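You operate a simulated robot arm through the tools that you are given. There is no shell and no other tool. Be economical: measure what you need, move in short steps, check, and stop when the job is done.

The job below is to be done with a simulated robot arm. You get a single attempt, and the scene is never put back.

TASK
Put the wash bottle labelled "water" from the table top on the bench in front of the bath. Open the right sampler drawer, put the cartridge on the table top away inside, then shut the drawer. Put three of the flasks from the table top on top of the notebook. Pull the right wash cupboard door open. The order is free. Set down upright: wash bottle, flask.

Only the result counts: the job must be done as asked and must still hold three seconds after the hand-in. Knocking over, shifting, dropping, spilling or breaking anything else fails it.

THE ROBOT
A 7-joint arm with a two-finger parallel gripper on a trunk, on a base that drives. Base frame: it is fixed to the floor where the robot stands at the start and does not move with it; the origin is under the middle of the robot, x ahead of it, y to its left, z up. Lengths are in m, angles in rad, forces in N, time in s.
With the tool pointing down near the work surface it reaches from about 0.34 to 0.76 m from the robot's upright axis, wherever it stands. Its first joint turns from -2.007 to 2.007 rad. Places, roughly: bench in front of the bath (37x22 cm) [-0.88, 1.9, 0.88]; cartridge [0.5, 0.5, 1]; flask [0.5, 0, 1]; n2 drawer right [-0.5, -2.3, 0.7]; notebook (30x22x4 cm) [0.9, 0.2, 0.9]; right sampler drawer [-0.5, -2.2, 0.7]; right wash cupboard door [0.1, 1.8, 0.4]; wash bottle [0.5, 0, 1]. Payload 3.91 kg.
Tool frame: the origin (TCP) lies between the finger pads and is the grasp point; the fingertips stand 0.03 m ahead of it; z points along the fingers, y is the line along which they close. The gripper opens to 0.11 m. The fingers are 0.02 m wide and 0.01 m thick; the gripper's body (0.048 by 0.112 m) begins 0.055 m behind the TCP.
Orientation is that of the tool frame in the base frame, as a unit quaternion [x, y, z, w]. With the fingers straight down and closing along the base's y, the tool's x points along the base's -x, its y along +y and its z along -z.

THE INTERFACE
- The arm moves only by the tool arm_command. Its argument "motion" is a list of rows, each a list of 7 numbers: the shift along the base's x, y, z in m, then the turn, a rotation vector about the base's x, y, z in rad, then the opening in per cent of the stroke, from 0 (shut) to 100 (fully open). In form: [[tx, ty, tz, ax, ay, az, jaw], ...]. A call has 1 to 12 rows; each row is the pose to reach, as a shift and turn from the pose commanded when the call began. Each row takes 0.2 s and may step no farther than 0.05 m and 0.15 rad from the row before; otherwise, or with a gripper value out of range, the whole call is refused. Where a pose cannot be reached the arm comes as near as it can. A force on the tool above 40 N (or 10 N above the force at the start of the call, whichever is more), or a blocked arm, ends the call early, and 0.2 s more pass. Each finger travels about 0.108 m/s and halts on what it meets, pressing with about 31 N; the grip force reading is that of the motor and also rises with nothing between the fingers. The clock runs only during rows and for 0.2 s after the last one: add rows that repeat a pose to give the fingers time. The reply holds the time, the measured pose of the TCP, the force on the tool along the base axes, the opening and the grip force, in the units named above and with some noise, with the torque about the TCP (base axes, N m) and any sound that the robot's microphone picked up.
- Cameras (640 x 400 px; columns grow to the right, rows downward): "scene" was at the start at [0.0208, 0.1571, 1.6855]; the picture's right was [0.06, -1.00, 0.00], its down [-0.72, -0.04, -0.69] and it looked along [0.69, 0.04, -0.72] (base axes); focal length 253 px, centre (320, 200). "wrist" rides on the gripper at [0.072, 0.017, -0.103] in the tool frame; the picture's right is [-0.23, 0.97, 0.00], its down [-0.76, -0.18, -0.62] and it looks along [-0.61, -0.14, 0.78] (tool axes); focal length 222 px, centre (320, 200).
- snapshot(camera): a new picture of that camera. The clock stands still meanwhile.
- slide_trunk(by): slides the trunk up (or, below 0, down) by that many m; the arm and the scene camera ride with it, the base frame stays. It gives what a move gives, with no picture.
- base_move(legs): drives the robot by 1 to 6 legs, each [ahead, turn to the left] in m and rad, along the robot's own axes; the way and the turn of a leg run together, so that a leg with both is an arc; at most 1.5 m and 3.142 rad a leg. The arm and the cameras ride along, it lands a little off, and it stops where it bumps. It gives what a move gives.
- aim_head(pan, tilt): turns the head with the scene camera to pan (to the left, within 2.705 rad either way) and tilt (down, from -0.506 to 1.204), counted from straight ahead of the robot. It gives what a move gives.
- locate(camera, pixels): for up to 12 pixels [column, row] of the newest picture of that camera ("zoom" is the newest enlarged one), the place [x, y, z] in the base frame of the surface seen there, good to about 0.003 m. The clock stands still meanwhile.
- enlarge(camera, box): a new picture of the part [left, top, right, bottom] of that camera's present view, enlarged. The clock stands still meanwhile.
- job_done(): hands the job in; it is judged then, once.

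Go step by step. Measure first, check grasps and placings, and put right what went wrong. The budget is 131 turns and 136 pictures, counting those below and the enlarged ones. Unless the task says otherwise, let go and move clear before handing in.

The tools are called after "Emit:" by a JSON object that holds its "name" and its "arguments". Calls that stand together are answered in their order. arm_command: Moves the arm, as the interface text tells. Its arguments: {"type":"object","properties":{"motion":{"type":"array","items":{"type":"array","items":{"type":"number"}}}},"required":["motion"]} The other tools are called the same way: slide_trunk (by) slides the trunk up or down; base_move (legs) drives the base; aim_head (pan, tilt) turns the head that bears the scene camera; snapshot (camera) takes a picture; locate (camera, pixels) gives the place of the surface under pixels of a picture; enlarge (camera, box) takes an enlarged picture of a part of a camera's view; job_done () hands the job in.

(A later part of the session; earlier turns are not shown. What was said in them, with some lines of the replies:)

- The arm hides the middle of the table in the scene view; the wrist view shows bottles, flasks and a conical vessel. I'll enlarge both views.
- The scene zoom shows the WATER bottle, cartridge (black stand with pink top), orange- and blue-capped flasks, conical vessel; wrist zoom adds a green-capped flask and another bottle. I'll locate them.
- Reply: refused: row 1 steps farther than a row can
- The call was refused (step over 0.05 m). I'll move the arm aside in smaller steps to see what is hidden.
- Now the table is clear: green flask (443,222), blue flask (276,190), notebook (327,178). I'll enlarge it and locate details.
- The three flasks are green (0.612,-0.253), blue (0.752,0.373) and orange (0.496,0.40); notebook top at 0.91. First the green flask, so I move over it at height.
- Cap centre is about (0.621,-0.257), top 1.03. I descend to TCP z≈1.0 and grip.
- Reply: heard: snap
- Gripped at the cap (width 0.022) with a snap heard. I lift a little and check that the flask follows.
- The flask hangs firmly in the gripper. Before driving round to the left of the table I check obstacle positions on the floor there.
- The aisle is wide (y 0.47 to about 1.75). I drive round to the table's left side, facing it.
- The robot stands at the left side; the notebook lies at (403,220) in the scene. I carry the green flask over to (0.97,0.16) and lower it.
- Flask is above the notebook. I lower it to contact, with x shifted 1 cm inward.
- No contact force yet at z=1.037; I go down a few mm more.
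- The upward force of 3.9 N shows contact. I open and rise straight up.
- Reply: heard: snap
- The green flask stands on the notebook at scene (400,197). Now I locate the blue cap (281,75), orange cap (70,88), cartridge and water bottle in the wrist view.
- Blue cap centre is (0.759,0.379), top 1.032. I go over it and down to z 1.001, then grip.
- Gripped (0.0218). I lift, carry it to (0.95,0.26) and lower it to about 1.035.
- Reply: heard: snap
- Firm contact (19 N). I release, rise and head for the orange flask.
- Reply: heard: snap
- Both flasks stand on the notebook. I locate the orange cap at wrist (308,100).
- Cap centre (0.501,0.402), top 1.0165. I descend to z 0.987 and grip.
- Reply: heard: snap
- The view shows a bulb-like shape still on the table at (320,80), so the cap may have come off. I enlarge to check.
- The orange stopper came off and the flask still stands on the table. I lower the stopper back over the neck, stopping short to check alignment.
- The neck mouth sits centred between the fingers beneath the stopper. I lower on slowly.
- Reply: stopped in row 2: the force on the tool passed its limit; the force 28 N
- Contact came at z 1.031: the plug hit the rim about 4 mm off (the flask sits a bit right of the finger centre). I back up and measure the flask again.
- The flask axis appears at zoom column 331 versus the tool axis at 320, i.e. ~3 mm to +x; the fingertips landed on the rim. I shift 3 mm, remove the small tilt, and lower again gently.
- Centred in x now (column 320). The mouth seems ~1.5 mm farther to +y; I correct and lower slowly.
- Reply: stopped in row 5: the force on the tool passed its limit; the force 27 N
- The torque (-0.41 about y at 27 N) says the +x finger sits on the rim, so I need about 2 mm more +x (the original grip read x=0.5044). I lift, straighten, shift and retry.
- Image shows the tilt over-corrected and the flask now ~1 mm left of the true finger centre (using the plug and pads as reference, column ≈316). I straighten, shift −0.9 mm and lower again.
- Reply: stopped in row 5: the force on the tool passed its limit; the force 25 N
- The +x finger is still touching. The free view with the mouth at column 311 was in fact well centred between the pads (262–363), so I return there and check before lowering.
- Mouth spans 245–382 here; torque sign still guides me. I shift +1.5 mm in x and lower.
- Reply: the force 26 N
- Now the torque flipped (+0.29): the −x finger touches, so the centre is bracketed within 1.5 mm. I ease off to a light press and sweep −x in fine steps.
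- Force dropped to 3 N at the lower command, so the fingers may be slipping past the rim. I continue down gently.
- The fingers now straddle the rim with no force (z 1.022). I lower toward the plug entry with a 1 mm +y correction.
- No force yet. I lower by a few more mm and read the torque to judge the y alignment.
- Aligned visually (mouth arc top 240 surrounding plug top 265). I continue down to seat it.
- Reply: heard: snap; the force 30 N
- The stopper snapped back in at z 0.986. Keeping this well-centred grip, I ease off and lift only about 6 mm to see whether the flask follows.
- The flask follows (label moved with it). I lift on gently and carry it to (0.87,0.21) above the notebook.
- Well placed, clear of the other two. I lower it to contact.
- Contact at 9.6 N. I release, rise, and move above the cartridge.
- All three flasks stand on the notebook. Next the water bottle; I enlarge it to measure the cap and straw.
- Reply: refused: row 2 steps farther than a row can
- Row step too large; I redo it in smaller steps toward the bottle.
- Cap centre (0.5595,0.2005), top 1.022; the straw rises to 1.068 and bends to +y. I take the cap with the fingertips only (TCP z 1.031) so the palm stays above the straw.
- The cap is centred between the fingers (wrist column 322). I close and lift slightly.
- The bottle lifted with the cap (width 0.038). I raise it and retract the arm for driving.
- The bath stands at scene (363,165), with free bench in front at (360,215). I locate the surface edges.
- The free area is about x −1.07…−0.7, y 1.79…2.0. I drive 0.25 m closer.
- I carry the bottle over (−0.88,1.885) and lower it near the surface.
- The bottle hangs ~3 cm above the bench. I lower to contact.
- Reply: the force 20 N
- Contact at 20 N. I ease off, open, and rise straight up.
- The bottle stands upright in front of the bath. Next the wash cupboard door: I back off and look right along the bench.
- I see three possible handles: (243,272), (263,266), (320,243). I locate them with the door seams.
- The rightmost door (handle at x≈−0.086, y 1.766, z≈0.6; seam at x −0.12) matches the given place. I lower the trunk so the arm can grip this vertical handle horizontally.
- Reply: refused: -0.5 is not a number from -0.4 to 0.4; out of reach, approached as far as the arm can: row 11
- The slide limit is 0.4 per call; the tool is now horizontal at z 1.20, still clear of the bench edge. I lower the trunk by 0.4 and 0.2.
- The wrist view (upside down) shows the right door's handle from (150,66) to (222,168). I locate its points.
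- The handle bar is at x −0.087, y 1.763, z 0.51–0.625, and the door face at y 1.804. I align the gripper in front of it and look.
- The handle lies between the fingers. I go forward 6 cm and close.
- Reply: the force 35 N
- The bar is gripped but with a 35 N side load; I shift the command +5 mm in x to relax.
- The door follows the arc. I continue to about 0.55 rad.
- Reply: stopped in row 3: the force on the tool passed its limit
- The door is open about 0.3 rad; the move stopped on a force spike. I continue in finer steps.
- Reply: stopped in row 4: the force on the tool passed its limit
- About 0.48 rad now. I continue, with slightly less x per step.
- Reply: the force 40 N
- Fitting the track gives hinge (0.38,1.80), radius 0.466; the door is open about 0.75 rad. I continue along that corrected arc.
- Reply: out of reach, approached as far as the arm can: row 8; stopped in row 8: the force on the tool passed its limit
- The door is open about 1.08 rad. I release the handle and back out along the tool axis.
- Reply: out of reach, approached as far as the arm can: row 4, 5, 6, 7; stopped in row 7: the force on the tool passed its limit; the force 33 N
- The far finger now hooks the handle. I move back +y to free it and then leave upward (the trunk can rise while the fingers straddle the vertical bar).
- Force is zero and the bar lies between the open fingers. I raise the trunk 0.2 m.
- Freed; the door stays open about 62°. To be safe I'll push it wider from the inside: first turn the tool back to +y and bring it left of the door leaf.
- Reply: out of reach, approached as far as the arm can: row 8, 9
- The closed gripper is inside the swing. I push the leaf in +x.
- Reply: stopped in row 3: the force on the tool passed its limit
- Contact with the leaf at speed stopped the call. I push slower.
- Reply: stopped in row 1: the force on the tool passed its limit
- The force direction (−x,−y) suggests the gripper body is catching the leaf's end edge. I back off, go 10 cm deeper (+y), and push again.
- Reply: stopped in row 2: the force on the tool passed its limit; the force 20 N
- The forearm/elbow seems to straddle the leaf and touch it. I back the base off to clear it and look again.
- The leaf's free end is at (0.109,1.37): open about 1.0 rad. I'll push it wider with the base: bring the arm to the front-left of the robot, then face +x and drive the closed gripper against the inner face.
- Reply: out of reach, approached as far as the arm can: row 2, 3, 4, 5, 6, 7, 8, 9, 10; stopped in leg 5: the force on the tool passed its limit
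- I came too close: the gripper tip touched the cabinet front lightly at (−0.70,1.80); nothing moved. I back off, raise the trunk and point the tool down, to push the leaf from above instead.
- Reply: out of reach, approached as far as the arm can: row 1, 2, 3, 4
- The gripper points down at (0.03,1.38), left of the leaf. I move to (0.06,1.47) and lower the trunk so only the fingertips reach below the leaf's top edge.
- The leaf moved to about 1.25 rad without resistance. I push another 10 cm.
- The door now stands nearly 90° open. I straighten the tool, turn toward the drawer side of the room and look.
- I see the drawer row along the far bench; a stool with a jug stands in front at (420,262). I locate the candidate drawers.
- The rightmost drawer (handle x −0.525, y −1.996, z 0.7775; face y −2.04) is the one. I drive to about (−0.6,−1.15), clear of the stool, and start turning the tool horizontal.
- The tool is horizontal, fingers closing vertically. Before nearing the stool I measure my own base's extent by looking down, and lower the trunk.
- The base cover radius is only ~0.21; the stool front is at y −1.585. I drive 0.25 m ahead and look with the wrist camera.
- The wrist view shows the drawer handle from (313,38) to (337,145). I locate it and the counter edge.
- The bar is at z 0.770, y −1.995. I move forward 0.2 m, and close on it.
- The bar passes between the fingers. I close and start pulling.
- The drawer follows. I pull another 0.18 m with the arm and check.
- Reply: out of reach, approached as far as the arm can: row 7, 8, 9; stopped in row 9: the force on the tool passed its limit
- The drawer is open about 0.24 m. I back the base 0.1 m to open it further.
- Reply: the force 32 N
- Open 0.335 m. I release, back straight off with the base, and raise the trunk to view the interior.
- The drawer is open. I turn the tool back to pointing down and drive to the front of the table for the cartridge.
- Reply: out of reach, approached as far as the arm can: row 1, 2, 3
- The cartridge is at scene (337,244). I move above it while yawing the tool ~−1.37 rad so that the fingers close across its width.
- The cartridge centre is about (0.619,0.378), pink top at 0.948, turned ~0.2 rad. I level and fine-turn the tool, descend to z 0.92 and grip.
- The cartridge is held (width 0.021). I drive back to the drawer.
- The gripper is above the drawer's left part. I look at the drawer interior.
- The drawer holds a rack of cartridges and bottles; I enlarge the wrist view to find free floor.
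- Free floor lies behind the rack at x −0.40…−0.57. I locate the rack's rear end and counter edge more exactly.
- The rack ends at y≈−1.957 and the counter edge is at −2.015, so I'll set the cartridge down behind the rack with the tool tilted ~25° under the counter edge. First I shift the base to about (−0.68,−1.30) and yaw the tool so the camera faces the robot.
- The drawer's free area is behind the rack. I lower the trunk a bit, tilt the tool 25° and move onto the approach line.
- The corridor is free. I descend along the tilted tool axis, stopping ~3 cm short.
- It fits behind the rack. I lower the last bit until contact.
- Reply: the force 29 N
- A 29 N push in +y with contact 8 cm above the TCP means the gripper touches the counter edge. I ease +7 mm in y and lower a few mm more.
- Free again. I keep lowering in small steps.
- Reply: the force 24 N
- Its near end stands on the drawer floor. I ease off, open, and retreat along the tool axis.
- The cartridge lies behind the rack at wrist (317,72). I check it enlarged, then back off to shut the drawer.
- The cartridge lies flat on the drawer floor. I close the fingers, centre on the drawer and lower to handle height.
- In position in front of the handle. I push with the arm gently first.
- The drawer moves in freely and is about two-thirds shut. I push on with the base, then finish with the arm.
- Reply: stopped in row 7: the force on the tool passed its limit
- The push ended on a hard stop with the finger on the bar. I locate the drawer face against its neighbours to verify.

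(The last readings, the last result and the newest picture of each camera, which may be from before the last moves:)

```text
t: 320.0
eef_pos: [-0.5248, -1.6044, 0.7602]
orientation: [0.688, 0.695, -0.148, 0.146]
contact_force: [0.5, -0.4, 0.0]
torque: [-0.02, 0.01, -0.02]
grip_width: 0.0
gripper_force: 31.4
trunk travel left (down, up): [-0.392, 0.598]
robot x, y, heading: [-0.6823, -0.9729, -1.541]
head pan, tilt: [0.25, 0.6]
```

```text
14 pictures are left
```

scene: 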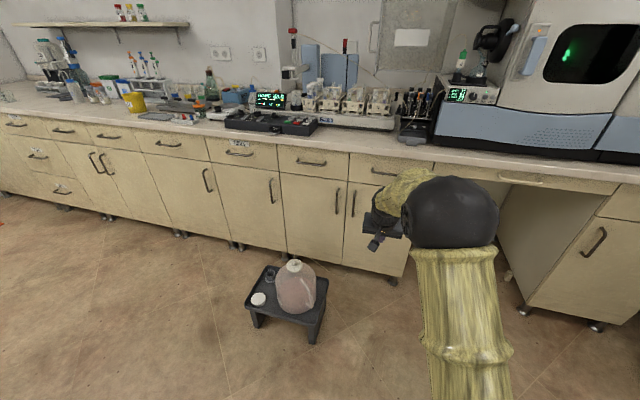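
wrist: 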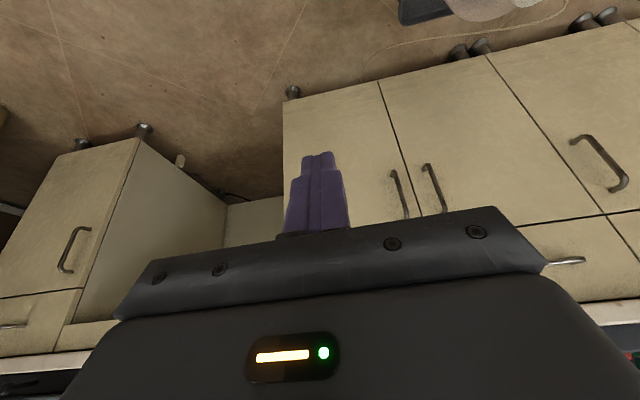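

The drawer face (−2.034) is flush with its neighbours (−2.036). I raise the trunk and look back to verify the flasks, bottle and door.

Emit:
{"name": "slide_trunk", "arguments": {"by": 0.39}}

Emit:
{"name": "aim_head", "arguments": {"pan": 2.4, "tilt": 0.3}}

Emit:
{"name": "snapshot", "arguments": {"camera": "scene"}}

Emit:
{"name": "enlarge", "arguments": {"camera": "scene", "box": [320, 100, 640, 300]}}

```text
t: 323.7
eef_pos: [-0.5238, -1.6045, 1.1502]
orientation: [0.687, 0.696, -0.149, 0.147]
contact_force: [0.5, 0.8, 0.8]
torque: [0.0, -0.01, -0.01]
grip_width: 0.0
gripper_force: 31.2
trunk travel left (down, up): [-0.782, 0.208]
robot x, y, heading: [-0.6765, -0.9728, -1.54]
head pan, tilt: [0.25, 0.6]
```

```text
t: 325.8
eef_pos: [-0.5242, -1.6053, 1.1502]
orientation: [0.687, 0.696, -0.148, 0.147]
contact_force: [-0.4, -1.3, -0.1]
torque: [-0.02, 0.02, -0.02]
grip_width: 0.0
gripper_force: 30.7
trunk travel left (down, up): [-0.782, 0.208]
robot x, y, heading: [-0.6834, -0.9728, -1.538]
head pan, tilt: [2.4, 0.3]
```

```text
13 pictures are left
```

scene: 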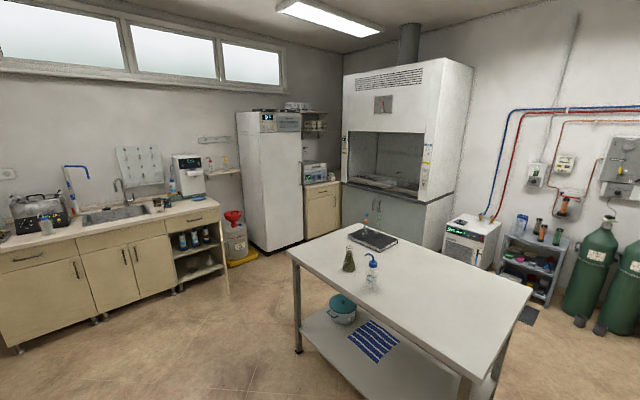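

```text
2.00 times, centred on (480, 200) of scene
```

zoom: 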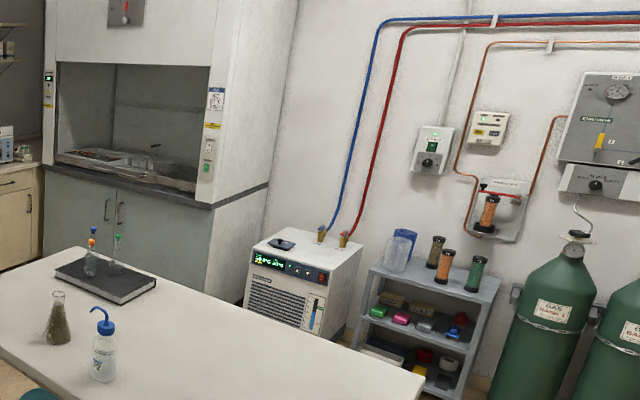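

The last view shows the three flasks on the notebook, the water bottle in front of the bath, the cupboard door open and the drawer shut. I hand in.

Emit:
{"name": "job_done", "arguments": {}}

```text
The job is handed in.
```

The job is handed in, and my last pictures and readings show all four parts done:
- **Wash bottle:** the "water" bottle stands upright on the bench in front of the bath.
- **Flasks:** the orange, blue and green flasks stand upright on the notebook. The orange stopper came off on the first lift, and I pressed it back in until it snapped.
- **Drawer:** the cartridge lies flat in the right sampler drawer, behind the rack. The drawer is shut to within about 3 mm of its neighbours.
- **Cupboard:** the right wash cupboard door stands open at nearly 90°.

While working, the gripper lightly touched a cabinet front by the sink and the counter edge above the drawer. I saw nothing shift either time.
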